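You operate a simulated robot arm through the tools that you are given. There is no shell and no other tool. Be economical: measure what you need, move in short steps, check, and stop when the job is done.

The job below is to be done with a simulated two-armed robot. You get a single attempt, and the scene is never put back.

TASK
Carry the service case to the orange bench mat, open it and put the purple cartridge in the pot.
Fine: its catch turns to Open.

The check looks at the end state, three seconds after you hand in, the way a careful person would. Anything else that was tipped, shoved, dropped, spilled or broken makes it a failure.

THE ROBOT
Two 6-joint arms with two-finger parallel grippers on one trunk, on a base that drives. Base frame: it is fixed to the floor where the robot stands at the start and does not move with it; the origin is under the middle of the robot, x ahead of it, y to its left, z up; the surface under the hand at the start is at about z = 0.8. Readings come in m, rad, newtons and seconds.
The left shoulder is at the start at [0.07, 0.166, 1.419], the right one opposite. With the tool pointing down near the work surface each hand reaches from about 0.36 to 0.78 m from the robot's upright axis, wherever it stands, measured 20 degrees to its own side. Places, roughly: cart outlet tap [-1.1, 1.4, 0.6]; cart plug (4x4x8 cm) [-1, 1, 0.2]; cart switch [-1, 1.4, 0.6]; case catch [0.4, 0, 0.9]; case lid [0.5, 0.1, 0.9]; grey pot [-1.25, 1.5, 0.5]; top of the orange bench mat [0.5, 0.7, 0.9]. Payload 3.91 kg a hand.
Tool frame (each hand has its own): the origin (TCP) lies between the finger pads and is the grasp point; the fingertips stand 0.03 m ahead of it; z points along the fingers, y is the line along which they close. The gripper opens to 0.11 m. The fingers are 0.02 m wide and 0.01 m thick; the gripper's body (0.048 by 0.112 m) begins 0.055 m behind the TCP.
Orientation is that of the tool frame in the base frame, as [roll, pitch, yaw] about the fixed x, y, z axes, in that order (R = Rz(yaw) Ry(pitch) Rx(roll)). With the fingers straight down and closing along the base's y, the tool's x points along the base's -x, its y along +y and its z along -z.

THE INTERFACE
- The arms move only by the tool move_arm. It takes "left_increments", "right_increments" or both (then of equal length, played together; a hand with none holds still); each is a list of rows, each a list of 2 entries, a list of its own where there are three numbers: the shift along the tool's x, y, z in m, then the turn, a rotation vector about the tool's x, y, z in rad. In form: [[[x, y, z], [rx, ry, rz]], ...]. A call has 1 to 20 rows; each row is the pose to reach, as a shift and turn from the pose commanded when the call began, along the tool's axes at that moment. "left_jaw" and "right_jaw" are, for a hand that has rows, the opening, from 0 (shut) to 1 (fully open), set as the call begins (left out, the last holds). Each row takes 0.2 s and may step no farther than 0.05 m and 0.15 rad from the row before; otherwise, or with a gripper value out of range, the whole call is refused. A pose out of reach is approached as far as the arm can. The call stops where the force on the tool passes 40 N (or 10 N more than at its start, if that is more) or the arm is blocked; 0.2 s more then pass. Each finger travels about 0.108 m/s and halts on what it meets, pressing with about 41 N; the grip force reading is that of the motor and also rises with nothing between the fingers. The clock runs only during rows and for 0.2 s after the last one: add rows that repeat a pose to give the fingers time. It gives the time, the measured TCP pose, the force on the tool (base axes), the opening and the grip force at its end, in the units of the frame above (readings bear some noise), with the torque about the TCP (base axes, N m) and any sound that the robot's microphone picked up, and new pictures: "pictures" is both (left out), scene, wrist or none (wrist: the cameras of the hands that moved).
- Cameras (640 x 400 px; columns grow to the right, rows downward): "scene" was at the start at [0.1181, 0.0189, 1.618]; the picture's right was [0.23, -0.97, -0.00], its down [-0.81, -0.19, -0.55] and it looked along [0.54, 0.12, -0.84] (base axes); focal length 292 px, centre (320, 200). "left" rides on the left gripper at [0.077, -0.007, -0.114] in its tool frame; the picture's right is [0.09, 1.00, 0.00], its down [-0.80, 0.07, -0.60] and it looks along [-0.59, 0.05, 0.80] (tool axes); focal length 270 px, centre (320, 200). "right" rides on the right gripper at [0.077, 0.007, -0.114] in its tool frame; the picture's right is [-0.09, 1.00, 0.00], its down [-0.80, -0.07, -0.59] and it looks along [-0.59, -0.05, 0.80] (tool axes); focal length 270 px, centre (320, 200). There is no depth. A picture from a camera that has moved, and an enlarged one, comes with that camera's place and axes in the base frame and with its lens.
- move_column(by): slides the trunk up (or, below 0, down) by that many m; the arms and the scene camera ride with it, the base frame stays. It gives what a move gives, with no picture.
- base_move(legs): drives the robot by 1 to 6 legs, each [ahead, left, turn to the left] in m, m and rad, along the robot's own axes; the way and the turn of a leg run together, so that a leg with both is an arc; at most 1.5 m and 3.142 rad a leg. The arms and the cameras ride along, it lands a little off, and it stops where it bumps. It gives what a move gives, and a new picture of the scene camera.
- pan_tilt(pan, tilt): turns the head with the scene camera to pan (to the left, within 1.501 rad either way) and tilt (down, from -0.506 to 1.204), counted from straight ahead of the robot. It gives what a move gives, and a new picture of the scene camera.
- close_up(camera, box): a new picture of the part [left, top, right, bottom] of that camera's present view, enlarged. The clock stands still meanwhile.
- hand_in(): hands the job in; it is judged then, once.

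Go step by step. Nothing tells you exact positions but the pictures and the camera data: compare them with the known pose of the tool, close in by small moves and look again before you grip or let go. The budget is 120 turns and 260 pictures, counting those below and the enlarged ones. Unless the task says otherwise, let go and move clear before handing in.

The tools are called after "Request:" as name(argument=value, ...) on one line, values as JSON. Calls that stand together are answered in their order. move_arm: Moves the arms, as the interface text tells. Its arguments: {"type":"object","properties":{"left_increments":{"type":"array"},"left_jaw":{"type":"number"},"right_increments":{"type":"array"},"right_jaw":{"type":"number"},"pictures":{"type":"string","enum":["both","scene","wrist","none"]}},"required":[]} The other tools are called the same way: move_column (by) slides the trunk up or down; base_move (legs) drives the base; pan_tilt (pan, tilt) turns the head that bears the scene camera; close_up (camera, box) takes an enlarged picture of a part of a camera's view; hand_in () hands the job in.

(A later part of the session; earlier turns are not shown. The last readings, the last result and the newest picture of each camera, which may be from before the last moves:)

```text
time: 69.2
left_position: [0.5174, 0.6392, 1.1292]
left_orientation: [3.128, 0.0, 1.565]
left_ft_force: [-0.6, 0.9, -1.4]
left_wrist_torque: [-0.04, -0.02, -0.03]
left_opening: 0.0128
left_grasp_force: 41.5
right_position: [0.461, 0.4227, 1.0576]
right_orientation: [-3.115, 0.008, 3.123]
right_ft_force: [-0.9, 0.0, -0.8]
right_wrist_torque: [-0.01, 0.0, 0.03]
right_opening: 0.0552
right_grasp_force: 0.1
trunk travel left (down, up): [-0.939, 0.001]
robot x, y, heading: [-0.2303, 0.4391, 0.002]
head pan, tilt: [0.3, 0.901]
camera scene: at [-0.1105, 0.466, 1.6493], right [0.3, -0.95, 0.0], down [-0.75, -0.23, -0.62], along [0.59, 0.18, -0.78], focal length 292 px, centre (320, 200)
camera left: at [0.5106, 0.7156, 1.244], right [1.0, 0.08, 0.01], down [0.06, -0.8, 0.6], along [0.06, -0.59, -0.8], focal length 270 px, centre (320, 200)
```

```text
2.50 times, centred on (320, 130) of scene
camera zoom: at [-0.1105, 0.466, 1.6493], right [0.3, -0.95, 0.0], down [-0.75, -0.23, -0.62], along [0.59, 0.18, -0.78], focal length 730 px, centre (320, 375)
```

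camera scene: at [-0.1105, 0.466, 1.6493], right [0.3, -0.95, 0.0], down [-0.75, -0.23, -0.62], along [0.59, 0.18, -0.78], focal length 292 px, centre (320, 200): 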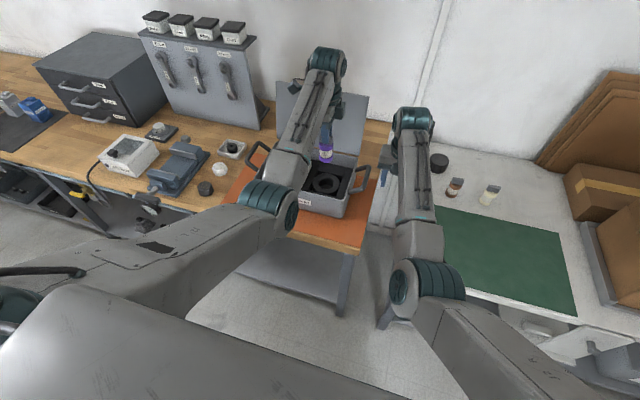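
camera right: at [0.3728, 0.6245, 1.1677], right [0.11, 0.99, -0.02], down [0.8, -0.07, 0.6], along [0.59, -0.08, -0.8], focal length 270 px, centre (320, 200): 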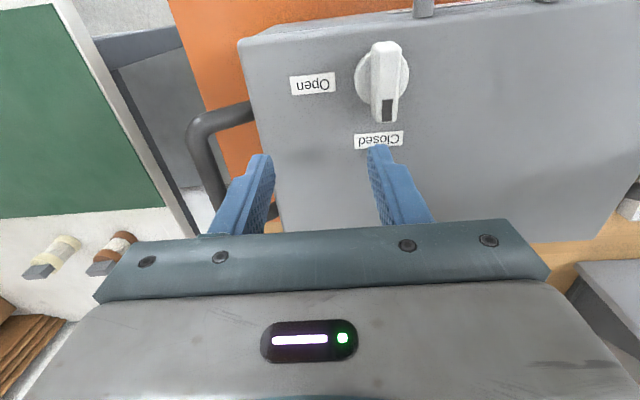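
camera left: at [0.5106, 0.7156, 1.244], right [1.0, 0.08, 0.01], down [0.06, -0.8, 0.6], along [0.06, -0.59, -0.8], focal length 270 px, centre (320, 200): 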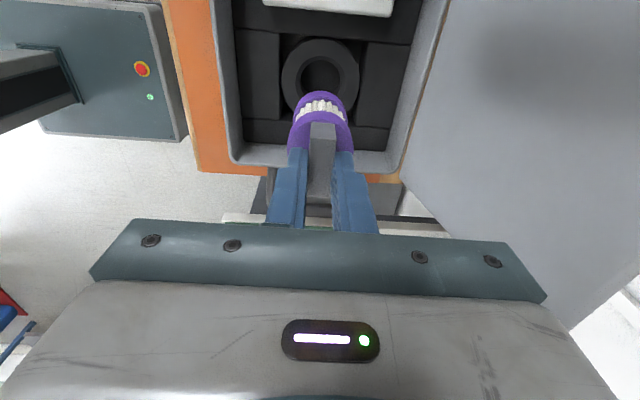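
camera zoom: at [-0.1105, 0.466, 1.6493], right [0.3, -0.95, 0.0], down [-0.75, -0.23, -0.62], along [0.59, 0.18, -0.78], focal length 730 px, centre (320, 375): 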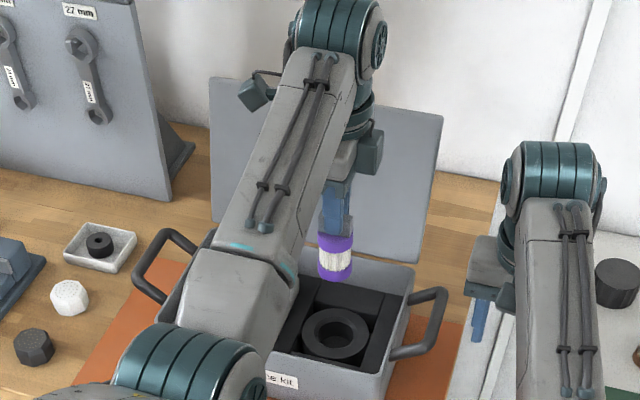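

The cartridge is out. I'll back away from the bench and turn the head toward the cart.

Request:
base_move(legs=[[-0.4, 0, 0]])

Request:
pan_tilt(pan=1.5, tilt=0.7)

```text
time: 71.7
left_position: [0.1196, 0.6357, 1.127]
left_orientation: [3.128, 0.0, 1.563]
left_ft_force: [0.3, -0.4, -1.4]
left_wrist_torque: [-0.01, 0.0, 0.02]
left_opening: 0.0128
left_grasp_force: 41.1
right_position: [0.0619, 0.4207, 1.0565]
right_orientation: [-3.116, 0.007, 3.119]
right_ft_force: [0.1, 0.3, -0.9]
right_wrist_torque: [0.01, 0.04, -0.01]
right_opening: 0.0549
right_grasp_force: 0.0
trunk travel left (down, up): [-0.939, 0.001]
robot x, y, heading: [-0.6312, 0.4427, -0.006]
head pan, tilt: [0.3, 0.901]
camera scene: at [-0.5093, 0.4654, 1.6491], right [0.29, -0.96, 0.0], down [-0.75, -0.23, -0.62], along [0.59, 0.18, -0.79], focal length 292 px, centre (320, 200)
```

scene: 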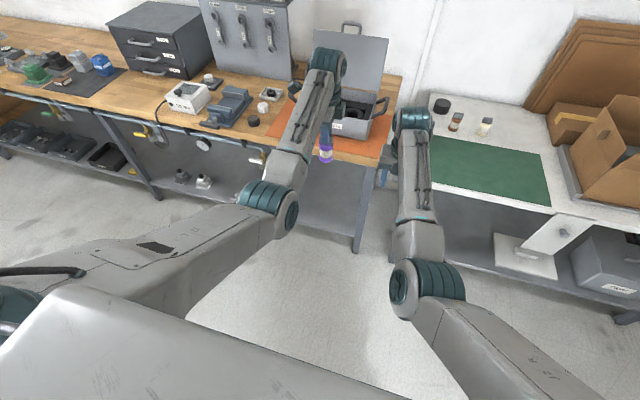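

```text
time: 73.1
left_position: [0.1188, 0.6364, 1.1286]
left_orientation: [3.126, 0.0, 1.563]
left_ft_force: [0.2, 0.7, -0.9]
left_wrist_torque: [0.0, 0.0, 0.03]
left_opening: 0.0129
left_grasp_force: 40.5
right_position: [0.0601, 0.4209, 1.0581]
right_orientation: [-3.118, 0.009, 3.119]
right_ft_force: [-0.1, 0.3, -0.2]
right_wrist_torque: [0.02, -0.03, -0.03]
right_opening: 0.055
right_grasp_force: 0.1
trunk travel left (down, up): [-0.939, 0.001]
robot x, y, heading: [-0.6349, 0.4388, -0.005]
head pan, tilt: [1.499, 0.7]
camera scene: at [-0.5782, 0.5279, 1.6655], right [1.0, -0.07, 0.0], down [-0.05, -0.64, -0.76], along [0.06, 0.76, -0.64], focal length 292 px, centre (320, 200)
```

scene: 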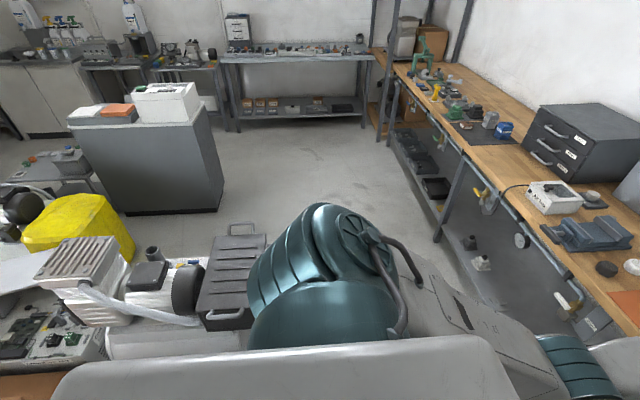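

The cart is behind-left. I'll turn in place toward it, hands high.

Request:
base_move(legs=[[0, 0, 1.57]])

Request:
pan_tilt(pan=0.4, tilt=0.8)

```text
time: 77.3
left_position: [-0.8242, 1.1945, 1.1287]
left_orientation: [3.126, 0.0, 3.124]
left_ft_force: [-0.2, 0.7, -0.9]
left_wrist_torque: [0.01, -0.02, -0.03]
left_opening: 0.013
left_grasp_force: 40.8
right_position: [-0.6091, 1.1347, 1.0558]
right_orientation: [-3.118, 0.008, -1.603]
right_ft_force: [0.9, 0.3, 0.3]
right_wrist_torque: [-0.01, 0.01, -0.01]
right_opening: 0.0547
right_grasp_force: 0.0
trunk travel left (down, up): [-0.939, 0.001]
robot x, y, heading: [-0.6336, 0.4398, 1.563]
head pan, tilt: [1.499, 0.7]
camera scene: at [-0.7187, 0.5007, 1.6656], right [0.08, 1.0, 0.0], down [0.64, -0.05, -0.77], along [-0.76, 0.06, -0.64], focal length 292 px, centre (320, 200)
```

scene: 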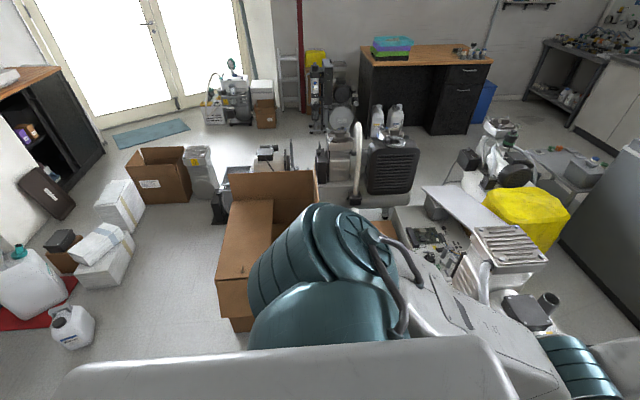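

```text
time: 78.7
left_position: [-0.8239, 1.1933, 1.1287]
left_orientation: [3.129, 0.0, 3.124]
left_ft_force: [-0.7, -0.3, 0.2]
left_wrist_torque: [-0.01, 0.0, 0.01]
left_opening: 0.0128
left_grasp_force: 40.8
right_position: [-0.6085, 1.1343, 1.0579]
right_orientation: [-3.118, 0.008, -1.602]
right_ft_force: [0.4, -0.4, -0.4]
right_wrist_torque: [0.03, 0.01, 0.02]
right_opening: 0.0551
right_grasp_force: 0.1
trunk travel left (down, up): [-0.939, 0.001]
robot x, y, heading: [-0.6323, 0.4411, 1.561]
head pan, tilt: [0.4, 0.799]
camera scene: at [-0.6653, 0.5683, 1.6573], right [0.92, 0.38, 0.0], down [0.27, -0.66, -0.7], along [-0.27, 0.64, -0.72], focal length 292 px, centre (320, 200)
```

scene: 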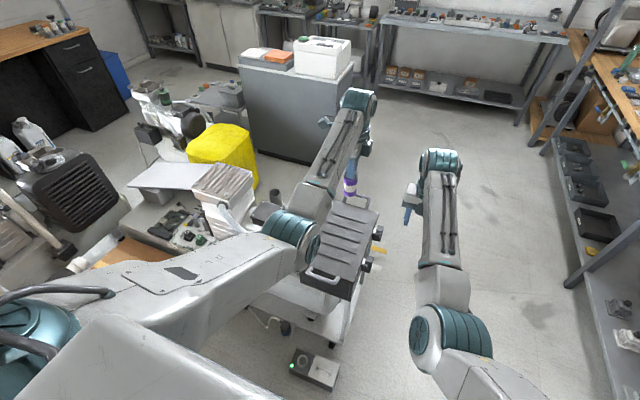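

Request:
close_up(camera="scene", box=[130, 130, 400, 300])

Request:
close_up(camera="left", box=[0, 0, 640, 400])

```text
2.35 times, centred on (265, 215) of scene
camera zoom: at [-0.6653, 0.5683, 1.6573], right [0.92, 0.38, 0.0], down [0.27, -0.66, -0.7], along [-0.27, 0.64, -0.72], focal length 687 px, centre (449, 165)
```

zoom: 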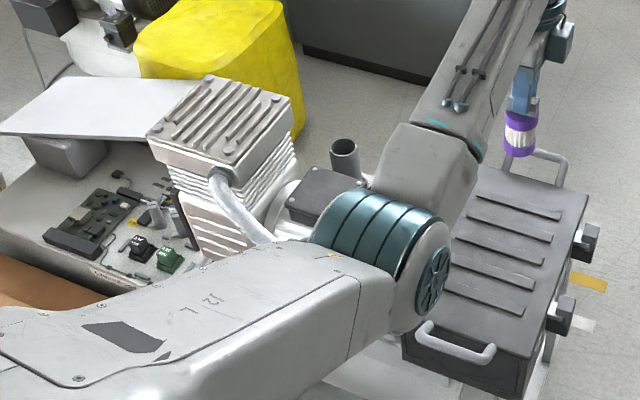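

```text
1.00 times, centred on (320, 200) of left (not enlarged: the box is as wide or as high as the picture)
camera zoom: at [-0.9016, 1.1861, 1.2438], right [-0.07, 1.0, 0.01], down [0.8, 0.05, 0.6], along [0.59, 0.05, -0.8], focal length 270 px, centre (320, 200)
```

zoom: 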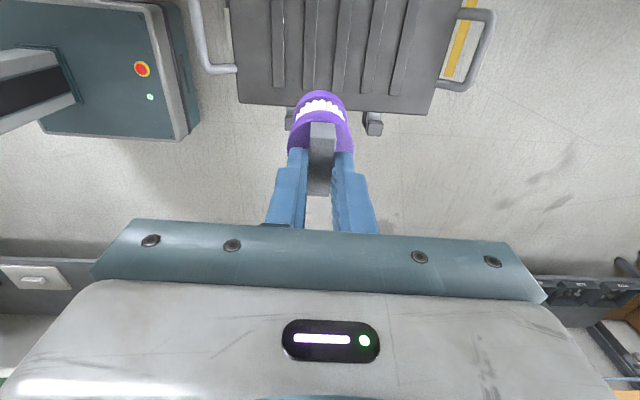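

The arm hides the pot (a grey cup near (-1.3, 1.5)). I'll turn a bit more so that it shows between the arms.

Request:
base_move(legs=[[0, 0, 0.5]])

Request:
pan_tilt(pan=0.05, tilt=0.9)

```text
time: 80.4
left_position: [-1.1514, 1.0187, 1.1293]
left_orientation: [3.128, 0.001, -2.674]
left_ft_force: [0.5, -0.1, -0.5]
left_wrist_torque: [-0.03, 0.02, 0.0]
left_opening: 0.0129
left_grasp_force: 41.0
right_position: [-0.9333, 1.0677, 1.0567]
right_orientation: [-3.116, 0.009, -1.118]
right_ft_force: [-0.1, -0.2, -0.8]
right_wrist_torque: [0.02, 0.0, -0.01]
right_opening: 0.055
right_grasp_force: 0.1
trunk travel left (down, up): [-0.939, 0.001]
robot x, y, heading: [-0.6354, 0.4404, 2.045]
head pan, tilt: [0.4, 0.799]
camera scene: at [-0.7188, 0.5408, 1.6573], right [0.64, 0.77, 0.0], down [0.55, -0.46, -0.7], along [-0.53, 0.45, -0.72], focal length 292 px, centre (320, 200)
```

scene: 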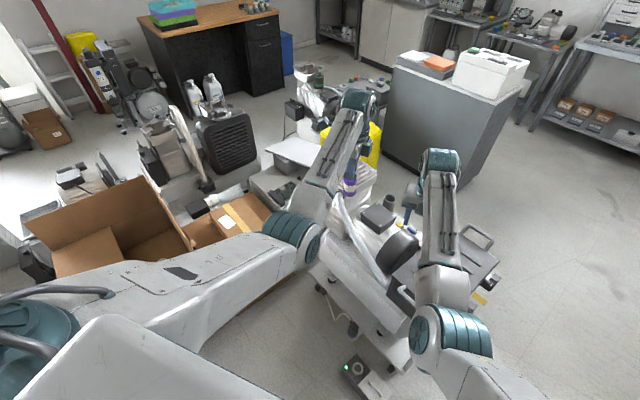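

```text
time: 81.3
left_position: [-1.1535, 1.02, 1.1297]
left_orientation: [3.128, 0.002, -2.675]
left_ft_force: [-0.4, -1.2, -1.0]
left_wrist_torque: [0.0, 0.01, 0.02]
left_opening: 0.0129
left_grasp_force: 41.1
right_position: [-0.9347, 1.0671, 1.0579]
right_orientation: [-3.117, 0.009, -1.121]
right_ft_force: [0.6, -0.5, 0.3]
right_wrist_torque: [0.02, 0.0, -0.01]
right_opening: 0.0552
right_grasp_force: 0.0
trunk travel left (down, up): [-0.939, 0.001]
robot x, y, heading: [-0.6361, 0.44, 2.042]
head pan, tilt: [0.051, 0.901]
camera scene: at [-0.6964, 0.5532, 1.6494], right [0.87, 0.5, 0.0], down [0.39, -0.68, -0.62], along [-0.31, 0.54, -0.78], focal length 292 px, centre (320, 200)
```

scene: 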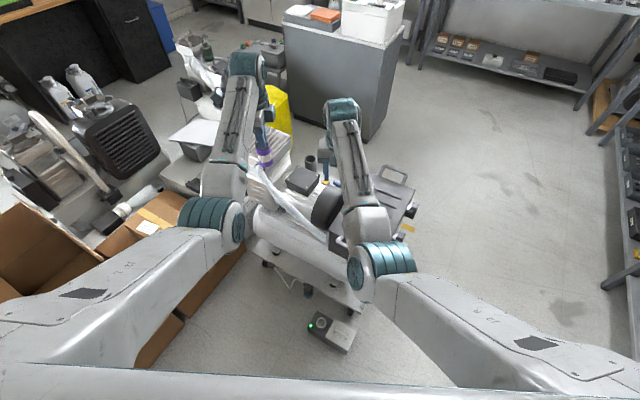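

Request:
close_up(camera="scene", box=[230, 130, 390, 230])

Request:
close_up(camera="scene", box=[220, 200, 420, 360])

Request:
close_up(camera="right", box=[0, 0, 640, 400])

Request:
close_up(camera="left", box=[0, 0, 640, 400])

```text
4.00 times, centred on (310, 180) of scene
camera zoom: at [-0.6964, 0.5532, 1.6494], right [0.87, 0.5, 0.0], down [0.39, -0.68, -0.62], along [-0.31, 0.54, -0.78], focal length 1169 px, centre (360, 280)
```

zoom: 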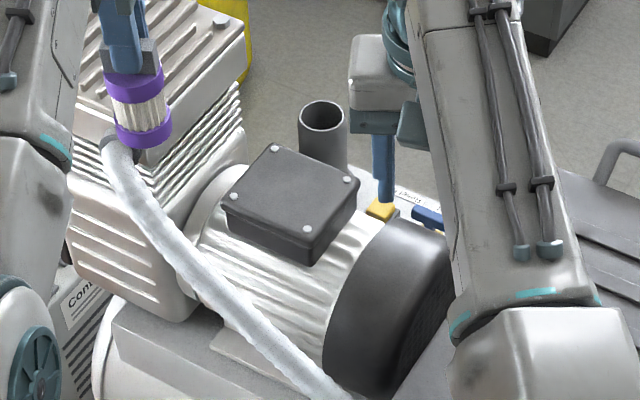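

```text
2.50 times, centred on (320, 280) of scene
camera zoom: at [-0.6964, 0.5532, 1.6494], right [0.87, 0.5, 0.0], down [0.39, -0.68, -0.62], along [-0.31, 0.54, -0.78], focal length 730 px, centre (320, 0)
```

zoom: 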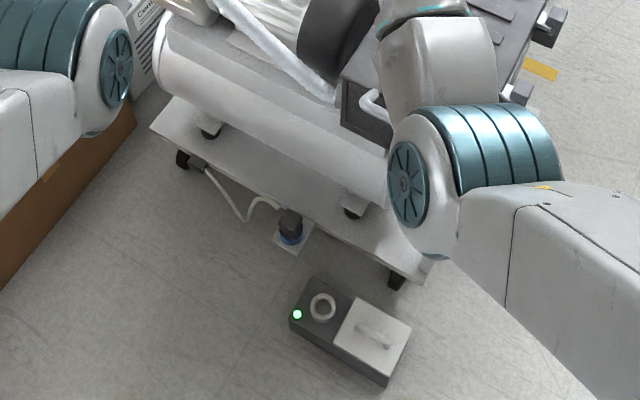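

```text
1.00 times, centred on (320, 200) of right (not enlarged: the box is as wide or as high as the picture)
camera zoom: at [-0.9096, 0.993, 1.1707], right [-0.93, -0.36, -0.02], down [-0.3, 0.74, 0.6], along [-0.2, 0.57, -0.8], focal length 270 px, centre (320, 200)
```

zoom: 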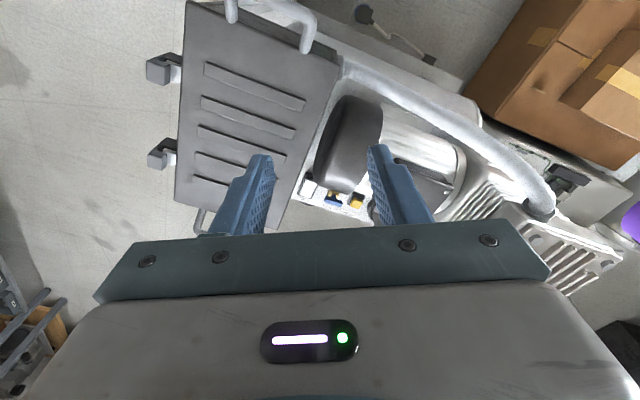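

```text
1.00 times, centred on (320, 200) of left (not enlarged: the box is as wide or as high as the picture)
camera zoom: at [-1.2179, 0.9765, 1.2437], right [-0.53, 0.85, 0.01], down [0.69, 0.41, 0.6], along [0.5, 0.32, -0.8], focal length 270 px, centre (320, 200)
```

zoom: 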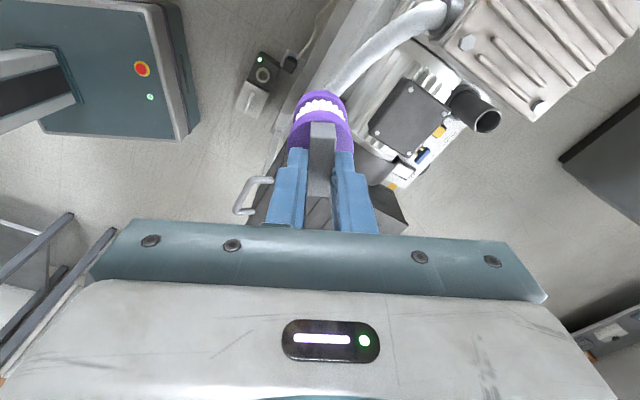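

The pot is an open grey cylinder on the far side of the motor, rim roughly at (-1.24, 1.42, 0.68). The near side is hemmed in by a floor socket and cardboard, so I'll drive round to the free far side.

Request:
base_move(legs=[[0, 0, -0.47], [0, -0.3, 0], [1.2, 0, 0]])

Request:
pan_tilt(pan=0.9, tilt=0.8)

```text
time: 90.2
left_position: [-0.5136, 2.3634, 1.1297]
left_orientation: [3.127, -0.001, 3.117]
left_ft_force: [-0.2, -0.1, 0.1]
left_wrist_torque: [-0.01, 0.01, -0.02]
left_opening: 0.0127
left_grasp_force: 41.3
right_position: [-0.2994, 2.3003, 1.0561]
right_orientation: [-3.118, 0.01, -1.608]
right_ft_force: [0.3, 0.4, -0.3]
right_wrist_torque: [0.01, 0.01, 0.02]
right_opening: 0.0549
right_grasp_force: 0.0
trunk travel left (down, up): [-0.939, 0.001]
robot x, y, heading: [-0.329, 1.6081, 1.557]
head pan, tilt: [0.051, 0.901]
camera scene: at [-0.3316, 1.736, 1.6495], right [1.0, 0.03, 0.0], down [0.03, -0.78, -0.62], along [-0.02, 0.62, -0.78], focal length 292 px, centre (320, 200)
```

scene: 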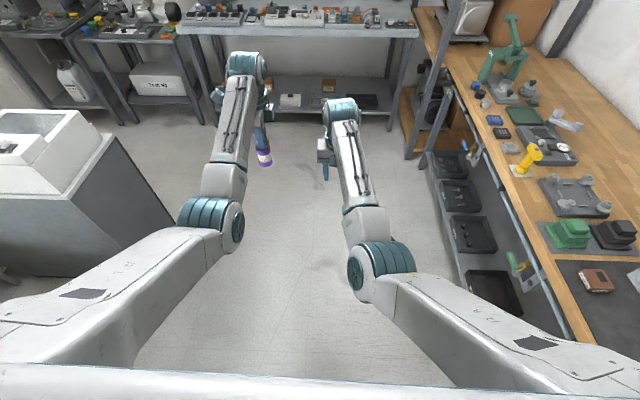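

```text
time: 91.4
left_position: [-0.5142, 2.362, 1.1279]
left_orientation: [3.128, -0.001, 3.117]
left_ft_force: [0.7, 0.3, -0.7]
left_wrist_torque: [0.04, 0.01, -0.01]
left_opening: 0.0129
left_grasp_force: 40.9
right_position: [-0.2998, 2.302, 1.0571]
right_orientation: [-3.116, 0.009, -1.609]
right_ft_force: [0.2, -0.2, -0.2]
right_wrist_torque: [0.0, -0.02, 0.04]
right_opening: 0.055
right_grasp_force: 0.0
trunk travel left (down, up): [-0.939, 0.001]
robot x, y, heading: [-0.3291, 1.6049, 1.56]
head pan, tilt: [0.901, 0.799]
camera scene: at [-0.3914, 1.7126, 1.6573], right [0.63, 0.77, 0.0], down [0.55, -0.45, -0.7], along [-0.54, 0.44, -0.72], focal length 292 px, centre (320, 200)
```

scene: 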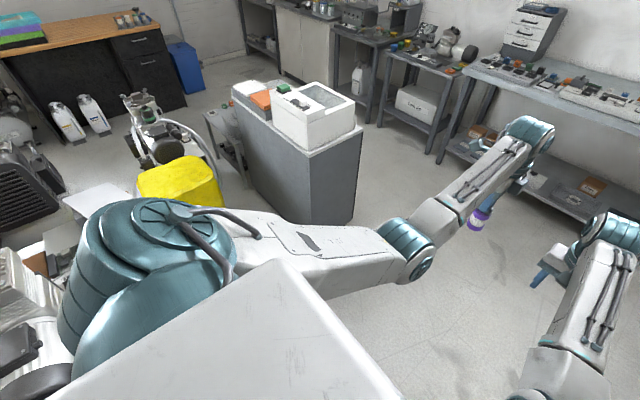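

Request:
base_move(legs=[[0.42, 0, 0], [0, 0, 2.44]])

Request:
pan_tilt(pan=-0.2, tilt=0.8)

```text
time: 99.7
left_position: [-0.6807, 1.3366, 1.1275]
left_orientation: [3.127, 0.0, -0.74]
left_ft_force: [-0.5, -0.2, -1.1]
left_wrist_torque: [-0.01, 0.01, -0.03]
left_opening: 0.013
left_grasp_force: 40.9
right_position: [-0.8023, 1.5238, 1.0574]
right_orientation: [-3.117, 0.008, 0.816]
right_ft_force: [0.1, -0.9, -0.3]
right_wrist_torque: [0.02, 0.05, 0.0]
right_opening: 0.0551
right_grasp_force: 0.1
trunk travel left (down, up): [-0.939, 0.001]
robot x, y, heading: [-0.3232, 2.0268, -2.309]
head pan, tilt: [0.901, 0.799]
camera scene: at [-0.3441, 1.9126, 1.6573], right [-0.99, -0.17, 0.0], down [-0.12, 0.71, -0.7], along [0.12, -0.69, -0.72], focal length 292 px, centre (320, 200)
```

scene: 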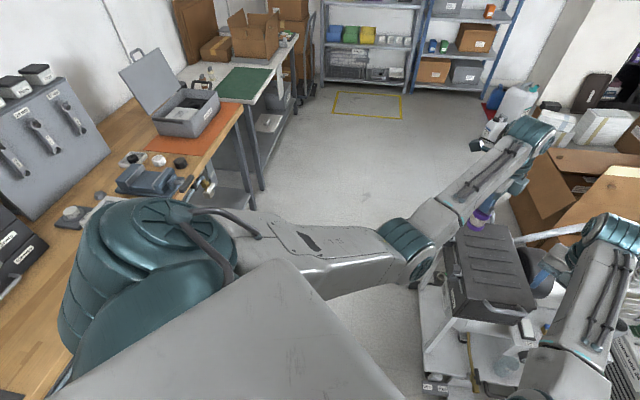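

```text
time: 101.0
left_position: [-0.6801, 1.3369, 1.1291]
left_orientation: [3.13, 0.002, -0.745]
left_ft_force: [-0.3, 0.2, -0.5]
left_wrist_torque: [-0.01, 0.01, -0.01]
left_opening: 0.0128
left_grasp_force: 40.9
right_position: [-0.8017, 1.5249, 1.0575]
right_orientation: [-3.117, 0.009, 0.816]
right_ft_force: [-0.8, 0.2, 0.2]
right_wrist_torque: [0.0, 0.0, 0.0]
right_opening: 0.0551
right_grasp_force: 0.1
trunk travel left (down, up): [-0.939, 0.001]
robot x, y, heading: [-0.3193, 2.0256, -2.306]
head pan, tilt: [-0.201, 0.799]
camera scene: at [-0.422, 1.944, 1.6573], right [-0.59, 0.8, 0.0], down [0.58, 0.43, -0.7], along [-0.56, -0.41, -0.72], focal length 292 px, centre (320, 200)
```

scene: 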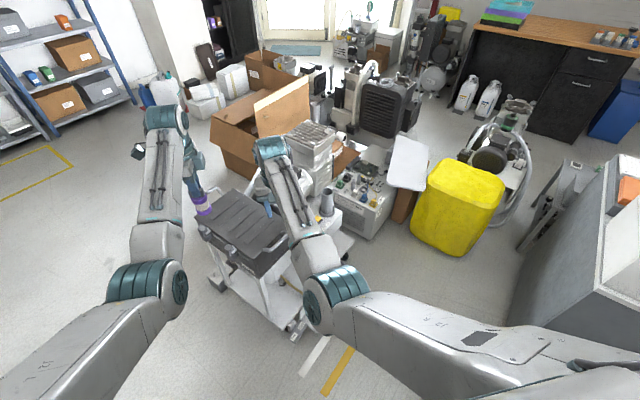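

Request:
close_up(camera="scene", box=[190, 130, 400, 350])

Request:
close_up(camera="scene", box=[280, 160, 380, 250])

```text
1.82 times, centred on (295, 240) of scene
camera zoom: at [-0.422, 1.944, 1.6573], right [-0.59, 0.8, 0.0], down [0.58, 0.43, -0.7], along [-0.56, -0.41, -0.72], focal length 531 px, centre (366, 127)
```

zoom: 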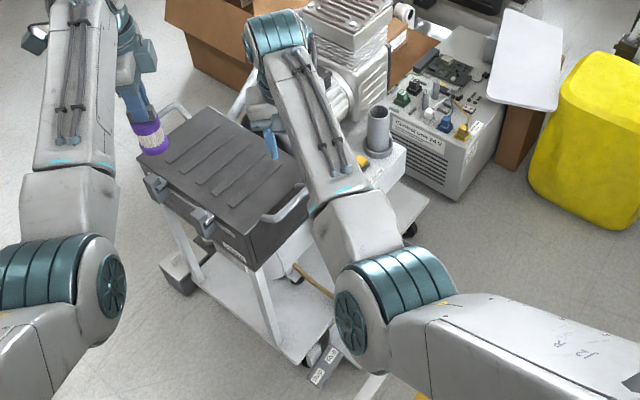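

```text
4.44 times, centred on (330, 205) of scene
camera zoom: at [-0.422, 1.944, 1.6573], right [-0.59, 0.8, 0.0], down [0.58, 0.43, -0.7], along [-0.56, -0.41, -0.72], focal length 1298 px, centre (276, 178)
```

zoom: 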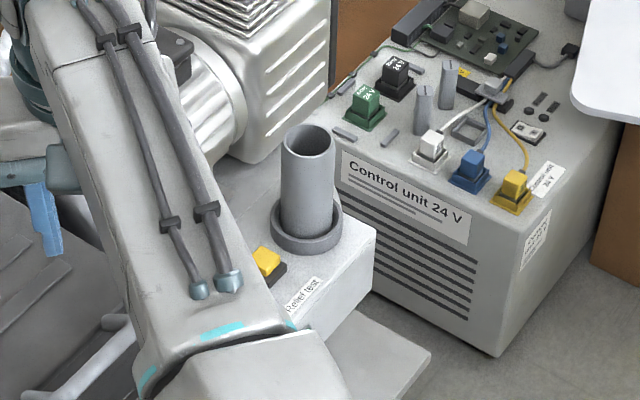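

The pot's rim is at about (-1.23, 1.394, 0.70), outer Ø 58 mm. I'll step in diagonally so that it lies about 0.65 m ahead of the left hand.

Request:
base_move(legs=[[0, -0.421, 0], [0.452, 0, 0]])

Request:
close_up(camera="left", box=[0, 0, 640, 400])

```text
time: 105.9
left_position: [-1.298, 1.3012, 1.1306]
left_orientation: [3.127, 0.0, -0.746]
left_ft_force: [0.0, -0.3, -0.8]
left_wrist_torque: [0.04, 0.02, -0.03]
left_opening: 0.0128
left_grasp_force: 40.9
right_position: [-1.419, 1.488, 1.0584]
right_orientation: [-3.117, 0.011, 0.812]
right_ft_force: [1.2, 0.6, -0.3]
right_wrist_torque: [-0.03, 0.0, -0.02]
right_opening: 0.0549
right_grasp_force: 0.0
trunk travel left (down, up): [-0.939, 0.001]
robot x, y, heading: [-0.9385, 1.9874, -2.317]
head pan, tilt: [-0.201, 0.799]
camera scene: at [-1.0377, 1.9084, 1.6575], right [-0.59, 0.81, 0.0], down [0.58, 0.42, -0.7], along [-0.56, -0.41, -0.72], focal length 292 px, centre (320, 200)
```

scene: 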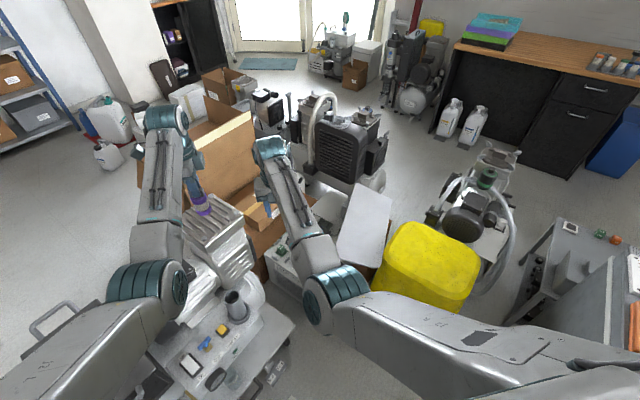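

```text
1.00 times, centred on (320, 200) of left (not enlarged: the box is as wide or as high as the picture)
camera zoom: at [-1.2362, 1.2547, 1.2451], right [-0.61, -0.79, 0.02], down [-0.63, 0.5, 0.6], along [-0.48, 0.35, -0.8], focal length 270 px, centre (320, 200)
```

zoom: 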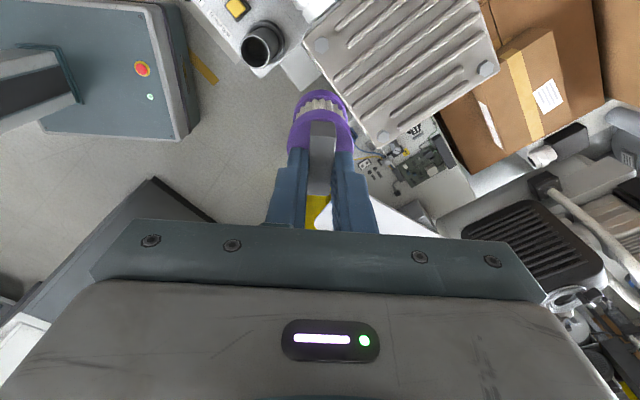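

I'll move the cartridge over the pot, lowering a little to stay in reach.

Request:
move_arm(left_increments=[[[-0.003, -0.03, 0.02], [0, 0, 0]], [[-0.006, -0.06, 0.05], [0, 0, 0]], [[-0.009, -0.09, 0.08], [0, 0, 0]], [[-0.011, -0.111, 0.11], [0, 0, 0]], [[-0.011, -0.111, 0.11], [0, 0, 0]]], pictures="both")

```text
time: 107.1
left_position: [-1.2341, 1.3893, 1.014]
left_orientation: [3.126, 0.001, -0.747]
left_ft_force: [-0.1, -0.5, -0.5]
left_wrist_torque: [0.01, -0.01, 0.0]
left_opening: 0.0131
left_grasp_force: 40.9
right_position: [-1.4215, 1.488, 1.0579]
right_orientation: [-3.117, 0.009, 0.812]
right_ft_force: [0.3, 0.1, 0.9]
right_wrist_torque: [-0.03, 0.02, 0.03]
right_opening: 0.0549
right_grasp_force: 0.1
trunk travel left (down, up): [-0.939, 0.001]
robot x, y, heading: [-0.9386, 1.9904, -2.306]
head pan, tilt: [-0.201, 0.799]
camera scene: at [-1.039, 1.9067, 1.6573], right [-0.59, 0.81, 0.0], down [0.58, 0.42, -0.7], along [-0.56, -0.41, -0.72], focal length 292 px, centre (320, 200)
camera left: at [-1.1715, 1.3428, 1.1296], right [-0.61, -0.79, 0.01], down [-0.63, 0.5, 0.6], along [-0.48, 0.36, -0.8], focal length 270 px, centre (320, 200)
```

scene: 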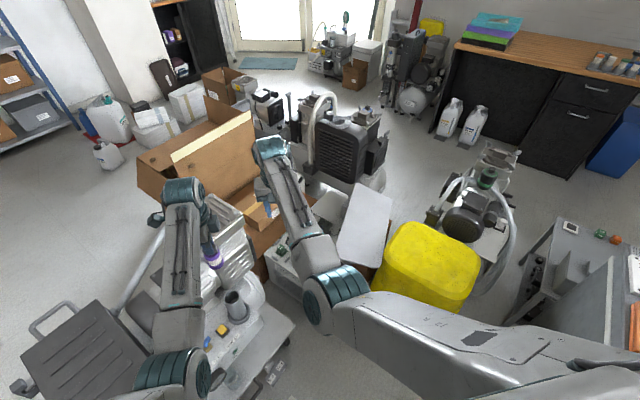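
left: 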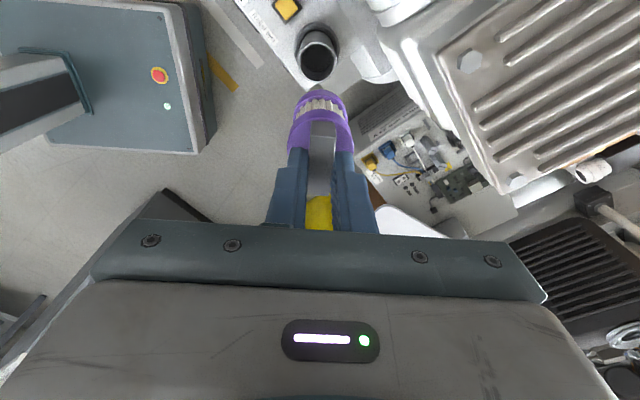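

Nearly above the pot. I'll lower to just above the rim and check alignment.

Request:
move_arm(left_increments=[[[0, 0, 0.045], [0, 0, 0]], [[0, 0, 0.09], [0, 0, 0]], [[0, 0, 0.135], [0, 0, 0]], [[0, 0, 0.17], [0, 0, 0]], [[0, 0, 0.17], [0, 0, 0]]], pictures="both")

Request:
close_up(camera="scene", box=[170, 220, 300, 350])

```text
time: 108.3
left_position: [-1.2338, 1.3893, 0.8478]
left_orientation: [3.128, 0.002, -0.746]
left_ft_force: [-0.2, -0.4, -1.6]
left_wrist_torque: [-0.02, 0.0, 0.02]
left_opening: 0.0131
left_grasp_force: 40.7
right_position: [-1.4194, 1.4875, 1.0586]
right_orientation: [-3.117, 0.009, 0.81]
right_ft_force: [-0.4, 1.7, -0.9]
right_wrist_torque: [0.0, -0.03, 0.0]
right_opening: 0.0548
right_grasp_force: 0.2
trunk travel left (down, up): [-0.939, 0.001]
robot x, y, heading: [-0.9414, 1.9866, -2.305]
head pan, tilt: [-0.201, 0.799]
camera scene: at [-1.0391, 1.9067, 1.6573], right [-0.59, 0.81, 0.0], down [0.58, 0.42, -0.7], along [-0.56, -0.41, -0.72], focal length 292 px, centre (320, 200)
camera left: at [-1.172, 1.3427, 0.9626], right [-0.61, -0.79, 0.01], down [-0.63, 0.5, 0.6], along [-0.48, 0.36, -0.8], focal length 270 px, centre (320, 200)
```

scene: 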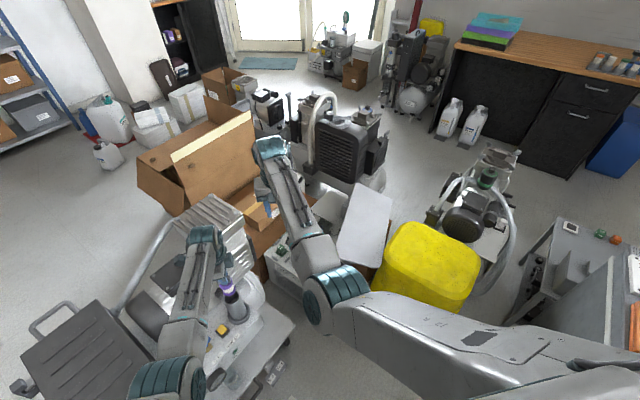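
left: 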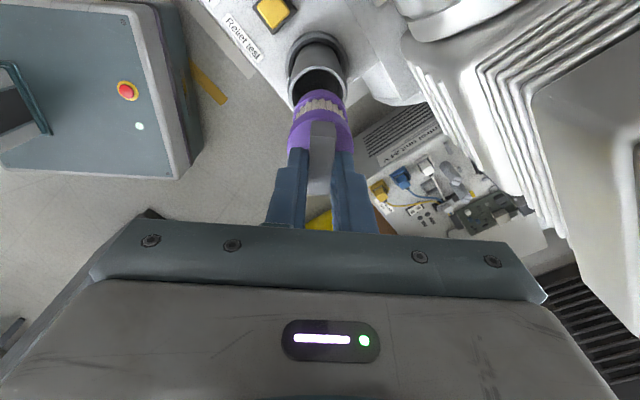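

```text
3.08 times, centred on (235, 285) of scene
camera zoom: at [-1.0391, 1.9067, 1.6573], right [-0.59, 0.81, 0.0], down [0.58, 0.42, -0.7], along [-0.56, -0.41, -0.72], focal length 899 px, centre (582, -62)
```

zoom: 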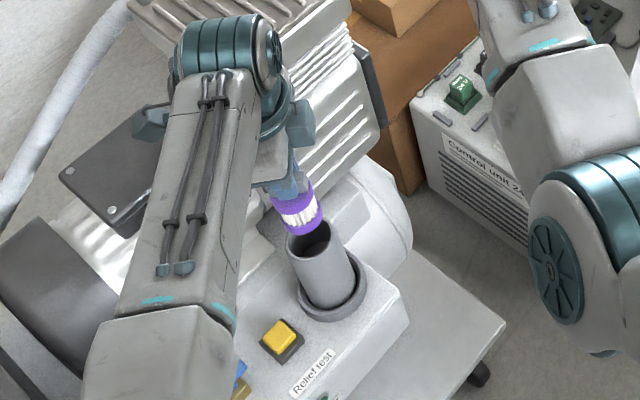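

Request:
close_up(camera="left", box=[260, 20, 380, 160])

Request:
close_up(camera="scene", box=[210, 265, 260, 315])

```text
2.86 times, centred on (320, 90) of left
camera zoom: at [-1.172, 1.3427, 0.9626], right [-0.61, -0.79, 0.01], down [-0.63, 0.5, 0.6], along [-0.48, 0.36, -0.8], focal length 772 px, centre (320, 514)
```

zoom: 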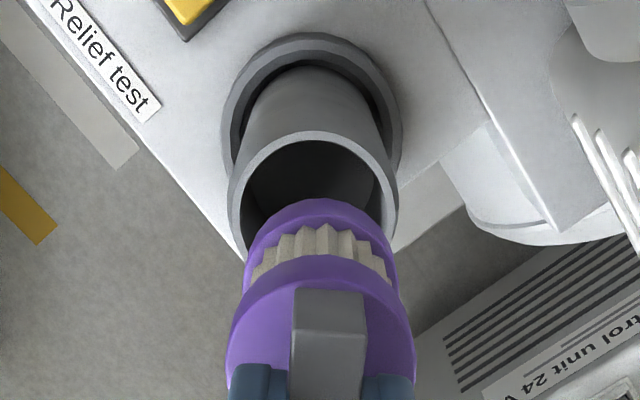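

```text
8.00 times, centred on (235, 290) of scene
camera zoom: at [-1.0391, 1.9067, 1.6573], right [-0.59, 0.81, 0.0], down [0.58, 0.42, -0.7], along [-0.56, -0.41, -0.72], focal length 2337 px, centre (1000, -520)
```

zoom: 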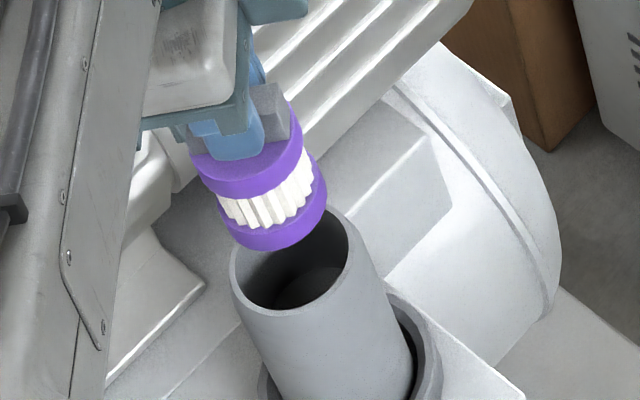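

Alignment is within a few mm (cartridge 38 mm, bore about 50 mm). I'll nudge 4 mm and lower into the mouth.

Request:
move_arm(left_increments=[[[0.004, 0, 0], [0, 0, 0]], [[0.004, 0, 0.015], [0, 0, 0]], [[0.004, 0, 0.03], [0, 0, 0]], [[0.004, 0, 0.04], [0, 0, 0]], [[0.004, 0, 0.04], [0, 0, 0]]], pictures="none")

Request:
close_up(camera="left", box=[260, 20, 380, 160])

Request:
close_up(camera="scene", box=[210, 265, 260, 315])

```text
time: 109.5
left_position: [-1.2309, 1.3843, 0.8078]
left_orientation: [3.126, -0.001, -0.748]
left_ft_force: [-0.4, 0.6, -1.6]
left_wrist_torque: [-0.02, -0.02, 0.04]
left_opening: 0.0128
left_grasp_force: 40.9
right_position: [-1.4214, 1.487, 1.0578]
right_orientation: [-3.117, 0.009, 0.811]
right_ft_force: [0.5, -0.2, 0.8]
right_wrist_torque: [-0.01, 0.0, -0.04]
right_opening: 0.055
right_grasp_force: 0.0
trunk travel left (down, up): [-0.939, 0.001]
robot x, y, heading: [-0.9396, 1.9886, -2.309]
head pan, tilt: [-0.201, 0.799]
```

```text
2.86 times, centred on (320, 90) of left
camera zoom: at [-1.1689, 1.3368, 0.9231], right [-0.61, -0.79, 0.01], down [-0.63, 0.5, 0.6], along [-0.48, 0.36, -0.8], focal length 772 px, centre (320, 514)
```

zoom: 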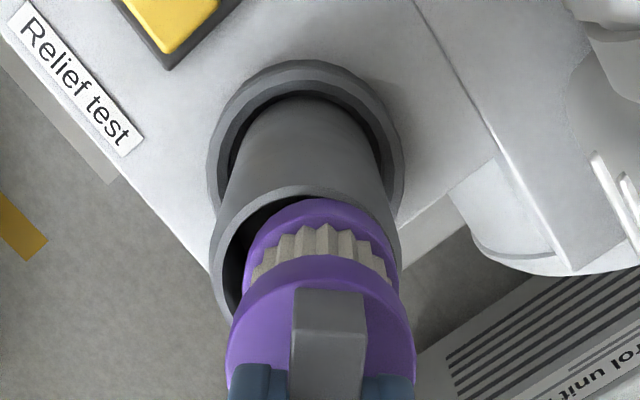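

```text
8.00 times, centred on (235, 290) of scene
camera zoom: at [-1.0393, 1.9065, 1.6573], right [-0.59, 0.81, 0.0], down [0.58, 0.42, -0.7], along [-0.56, -0.41, -0.72], focal length 2337 px, centre (1000, -520)
```

zoom: 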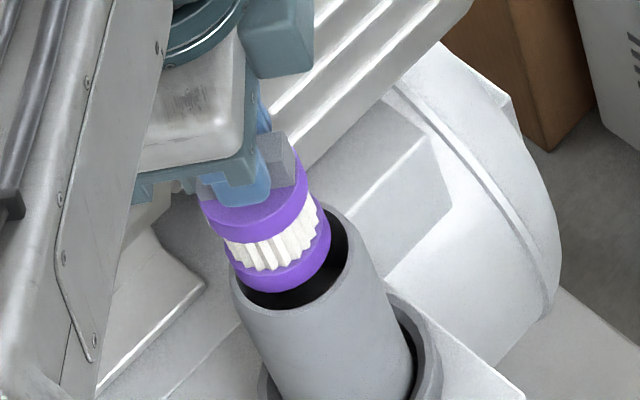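

Seen closer, it should go about 4 mm back and 4 mm sideways. Correcting before lowering further.

Request:
move_arm(left_increments=[[[-0.0035, -0.004, 0], [0, 0, 0]], [[-0.0035, -0.004, 0], [0, 0, 0]]], pictures="none")

Request:
close_up(camera="left", box=[260, 20, 380, 160])

Request:
close_up(camera="scene", box=[210, 265, 260, 315])

```text
time: 110.1
left_position: [-1.2308, 1.3873, 0.8074]
left_orientation: [3.128, 0.001, -0.748]
left_ft_force: [0.4, -1.3, -0.9]
left_wrist_torque: [0.01, -0.01, -0.04]
left_opening: 0.0131
left_grasp_force: 40.9
right_position: [-1.4208, 1.4887, 1.0588]
right_orientation: [-3.117, 0.011, 0.813]
right_ft_force: [-0.4, 0.0, -1.0]
right_wrist_torque: [0.01, 0.02, 0.01]
right_opening: 0.0551
right_grasp_force: 0.1
trunk travel left (down, up): [-0.939, 0.001]
robot x, y, heading: [-0.9393, 1.9878, -2.304]
head pan, tilt: [-0.201, 0.799]
```

```text
2.86 times, centred on (320, 90) of left
camera zoom: at [-1.1694, 1.3416, 0.9222], right [-0.61, -0.79, 0.01], down [-0.63, 0.5, 0.6], along [-0.48, 0.36, -0.8], focal length 772 px, centre (320, 514)
```

zoom: 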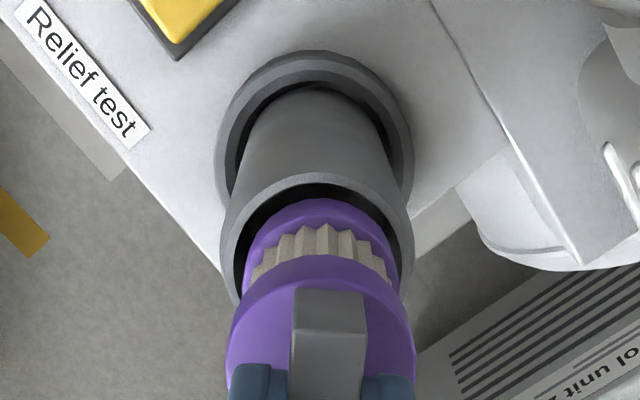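

```text
8.00 times, centred on (235, 290) of scene
camera zoom: at [-1.0393, 1.9064, 1.6573], right [-0.59, 0.81, 0.0], down [0.58, 0.42, -0.7], along [-0.56, -0.41, -0.72], focal length 2337 px, centre (1000, -520)
```

zoom: 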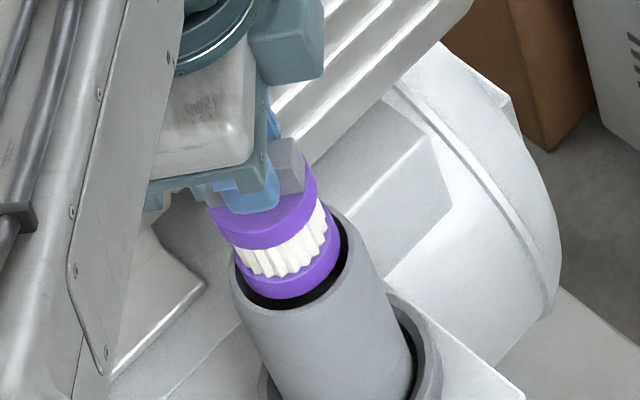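

Well centred now. I'll lower into the pot with the force guard.

Request:
move_arm(left_increments=[[[0, -0.001, 0.01], [0, 0, 0]], [[0, -0.001, 0.02], [0, 0, 0]], [[0, -0.001, 0.03], [0, 0, 0]], [[0, -0.001, 0.04], [0, 0, 0]], [[0, -0.001, 0.04], [0, 0, 0]]], pictures="wrist")

Request:
close_up(camera="scene", box=[210, 265, 260, 315])

```text
time: 111.3
left_position: [-1.2302, 1.3875, 0.7664]
left_orientation: [3.128, 0.0, -0.748]
left_ft_force: [-0.5, 0.0, -0.8]
left_wrist_torque: [0.01, 0.01, 0.01]
left_opening: 0.013
left_grasp_force: 41.0
right_position: [-1.4203, 1.4872, 1.0569]
right_orientation: [-3.118, 0.008, 0.811]
right_ft_force: [0.1, -0.2, 0.9]
right_wrist_torque: [-0.03, 0.01, 0.01]
right_opening: 0.055
right_grasp_force: 0.0
trunk travel left (down, up): [-0.939, 0.001]
robot x, y, heading: [-0.9379, 1.9874, -2.31]
head pan, tilt: [-0.201, 0.799]
camera left: at [-1.1695, 1.3411, 0.8825], right [-0.61, -0.79, 0.01], down [-0.63, 0.5, 0.6], along [-0.48, 0.36, -0.8], focal length 270 px, centre (320, 200)
```

left: 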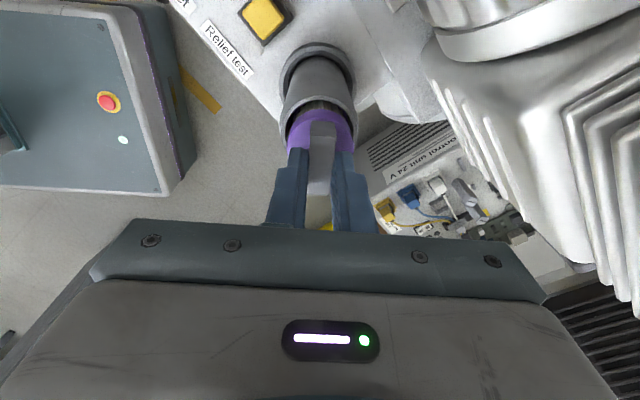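

```text
8.00 times, centred on (235, 290) of scene
camera zoom: at [-1.0392, 1.9065, 1.6573], right [-0.59, 0.81, 0.0], down [0.58, 0.42, -0.7], along [-0.56, -0.41, -0.72], focal length 2337 px, centre (1000, -520)
```

zoom: 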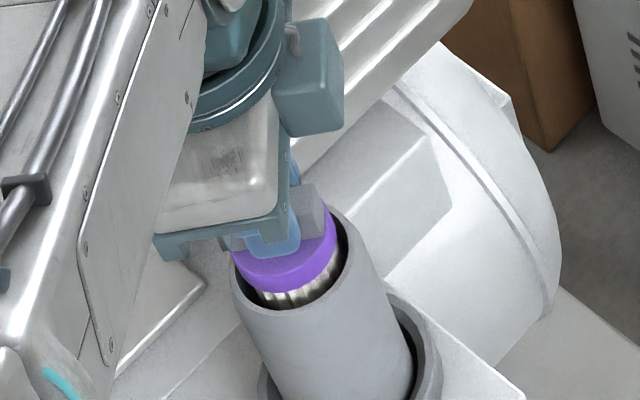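

Request:
close_up(camera="scene", box=[150, 190, 290, 330])

```text
2.86 times, centred on (220, 260) of scene
camera zoom: at [-1.0392, 1.9065, 1.6573], right [-0.59, 0.81, 0.0], down [0.58, 0.42, -0.7], along [-0.56, -0.41, -0.72], focal length 835 px, centre (606, 29)
```

zoom: 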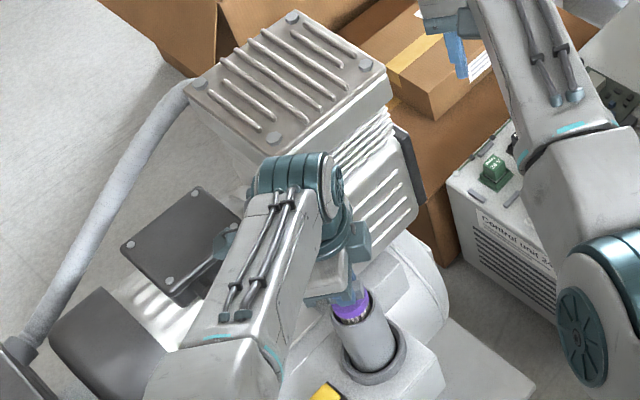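

The gripper has about 7 cm clearance to the compressor head; continuing down.

Request:
move_arm(left_increments=[[[0, 0, 0.01], [0, 0, 0]], [[0, 0, 0.02], [0, 0, 0]], [[0, 0, 0.03], [0, 0, 0]], [[0, 0, 0.04], [0, 0, 0]], [[0, 0, 0.04], [0, 0, 0]]], pictures="wrist")

Request:
close_up(camera="scene", box=[200, 265, 260, 325])

```text
time: 112.5
left_position: [-1.2303, 1.3902, 0.7363]
left_orientation: [3.119, -0.001, -0.748]
left_ft_force: [-3.3, -5.6, 33.2]
left_wrist_torque: [-0.02, 0.32, 0.01]
left_opening: 0.013
left_grasp_force: 40.4
left hand out of reach, approached as far as the arm can: row 4, 5
right_position: [-1.4194, 1.4892, 1.0604]
right_orientation: [-3.118, 0.01, 0.812]
right_ft_force: [0.6, 0.6, -0.1]
right_wrist_torque: [-0.01, -0.01, 0.01]
right_opening: 0.0549
right_grasp_force: 0.1
trunk travel left (down, up): [-0.939, 0.001]
robot x, y, heading: [-0.9362, 1.9877, -2.309]
head pan, tilt: [-0.201, 0.799]
camera left: at [-1.1681, 1.3448, 0.8512], right [-0.61, -0.79, 0.02], down [-0.63, 0.5, 0.6], along [-0.48, 0.35, -0.8], focal length 270 px, centre (320, 200)
```

left: 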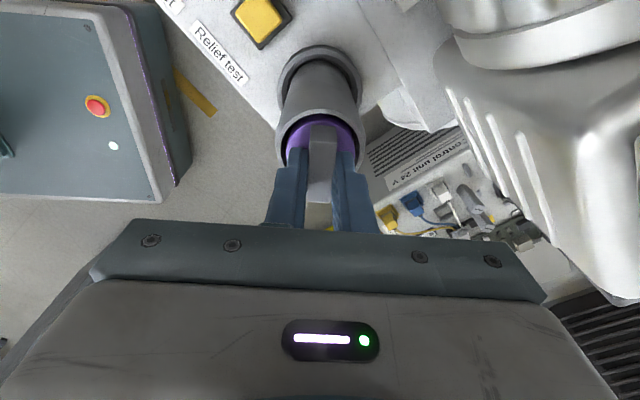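

```text
6.67 times, centred on (230, 295) of scene
camera zoom: at [-1.0377, 1.9106, 1.6578], right [-0.59, 0.81, 0.0], down [0.58, 0.42, -0.7], along [-0.56, -0.41, -0.72], focal length 1948 px, centre (920, -433)
```

zoom: 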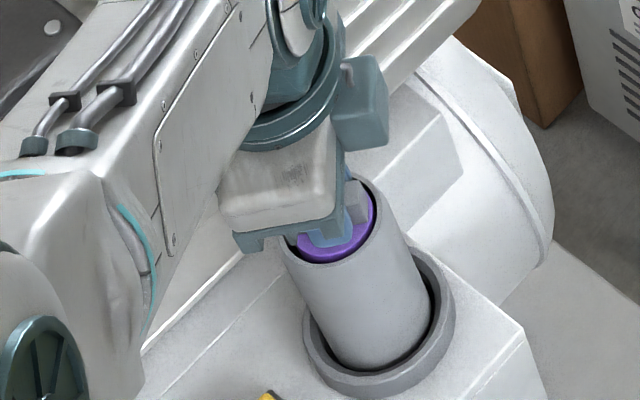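

The cartridge has reached the pot's floor (33 N upward). I'll relax, open slightly and withdraw straight up.

Request:
move_arm(left_increments=[[[0, 0, -0.002], [0, 0, 0]], [[0, 0, -0.002], [0, 0, 0]]], pictures="none")

Request:
move_arm(left_increments=[[[0, 0, 0], [0, 0, 0]], [[0, 0, 0], [0, 0, 0]], [[0, 0, -0.01], [0, 0, 0]], [[0, 0, -0.01], [0, 0, 0]]], left_jaw=0.23, pictures="wrist")

```text
time: 113.1
left_position: [-1.2295, 1.3929, 0.7365]
left_orientation: [3.126, 0.001, -0.748]
left_ft_force: [-3.3, -4.4, 24.5]
left_wrist_torque: [-0.34, 0.1, -0.04]
left_opening: 0.0129
left_grasp_force: 41.1
right_position: [-1.4196, 1.4909, 1.06]
right_orientation: [-3.116, 0.013, 0.811]
right_ft_force: [0.4, 0.0, 1.1]
right_wrist_torque: [-0.02, 0.0, -0.02]
right_opening: 0.0549
right_grasp_force: 0.1
trunk travel left (down, up): [-0.939, 0.001]
robot x, y, heading: [-0.9367, 1.9886, -2.308]
head pan, tilt: [-0.201, 0.799]
```

```text
time: 114.1
left_position: [-1.2282, 1.3932, 0.7441]
left_orientation: [3.127, 0.0, -0.746]
left_ft_force: [-0.2, 0.8, 0.2]
left_wrist_torque: [0.0, -0.02, -0.02]
left_opening: 0.0255
left_grasp_force: 0.1
right_position: [-1.4203, 1.4877, 1.0575]
right_orientation: [-3.118, 0.011, 0.809]
right_ft_force: [0.4, 0.0, 1.1]
right_wrist_torque: [0.01, -0.02, 0.02]
right_opening: 0.0549
right_grasp_force: 0.0
trunk travel left (down, up): [-0.939, 0.001]
robot x, y, heading: [-0.9397, 1.9891, -2.311]
head pan, tilt: [-0.201, 0.799]
camera left: at [-1.1664, 1.3463, 0.859], right [-0.61, -0.79, 0.01], down [-0.63, 0.5, 0.6], along [-0.48, 0.36, -0.8], focal length 270 px, centre (320, 200)
```

left: 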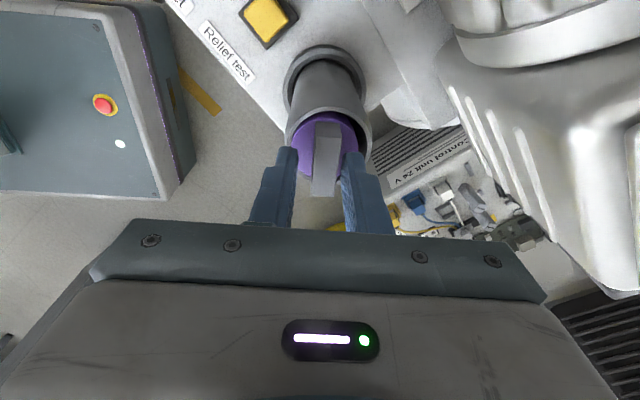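

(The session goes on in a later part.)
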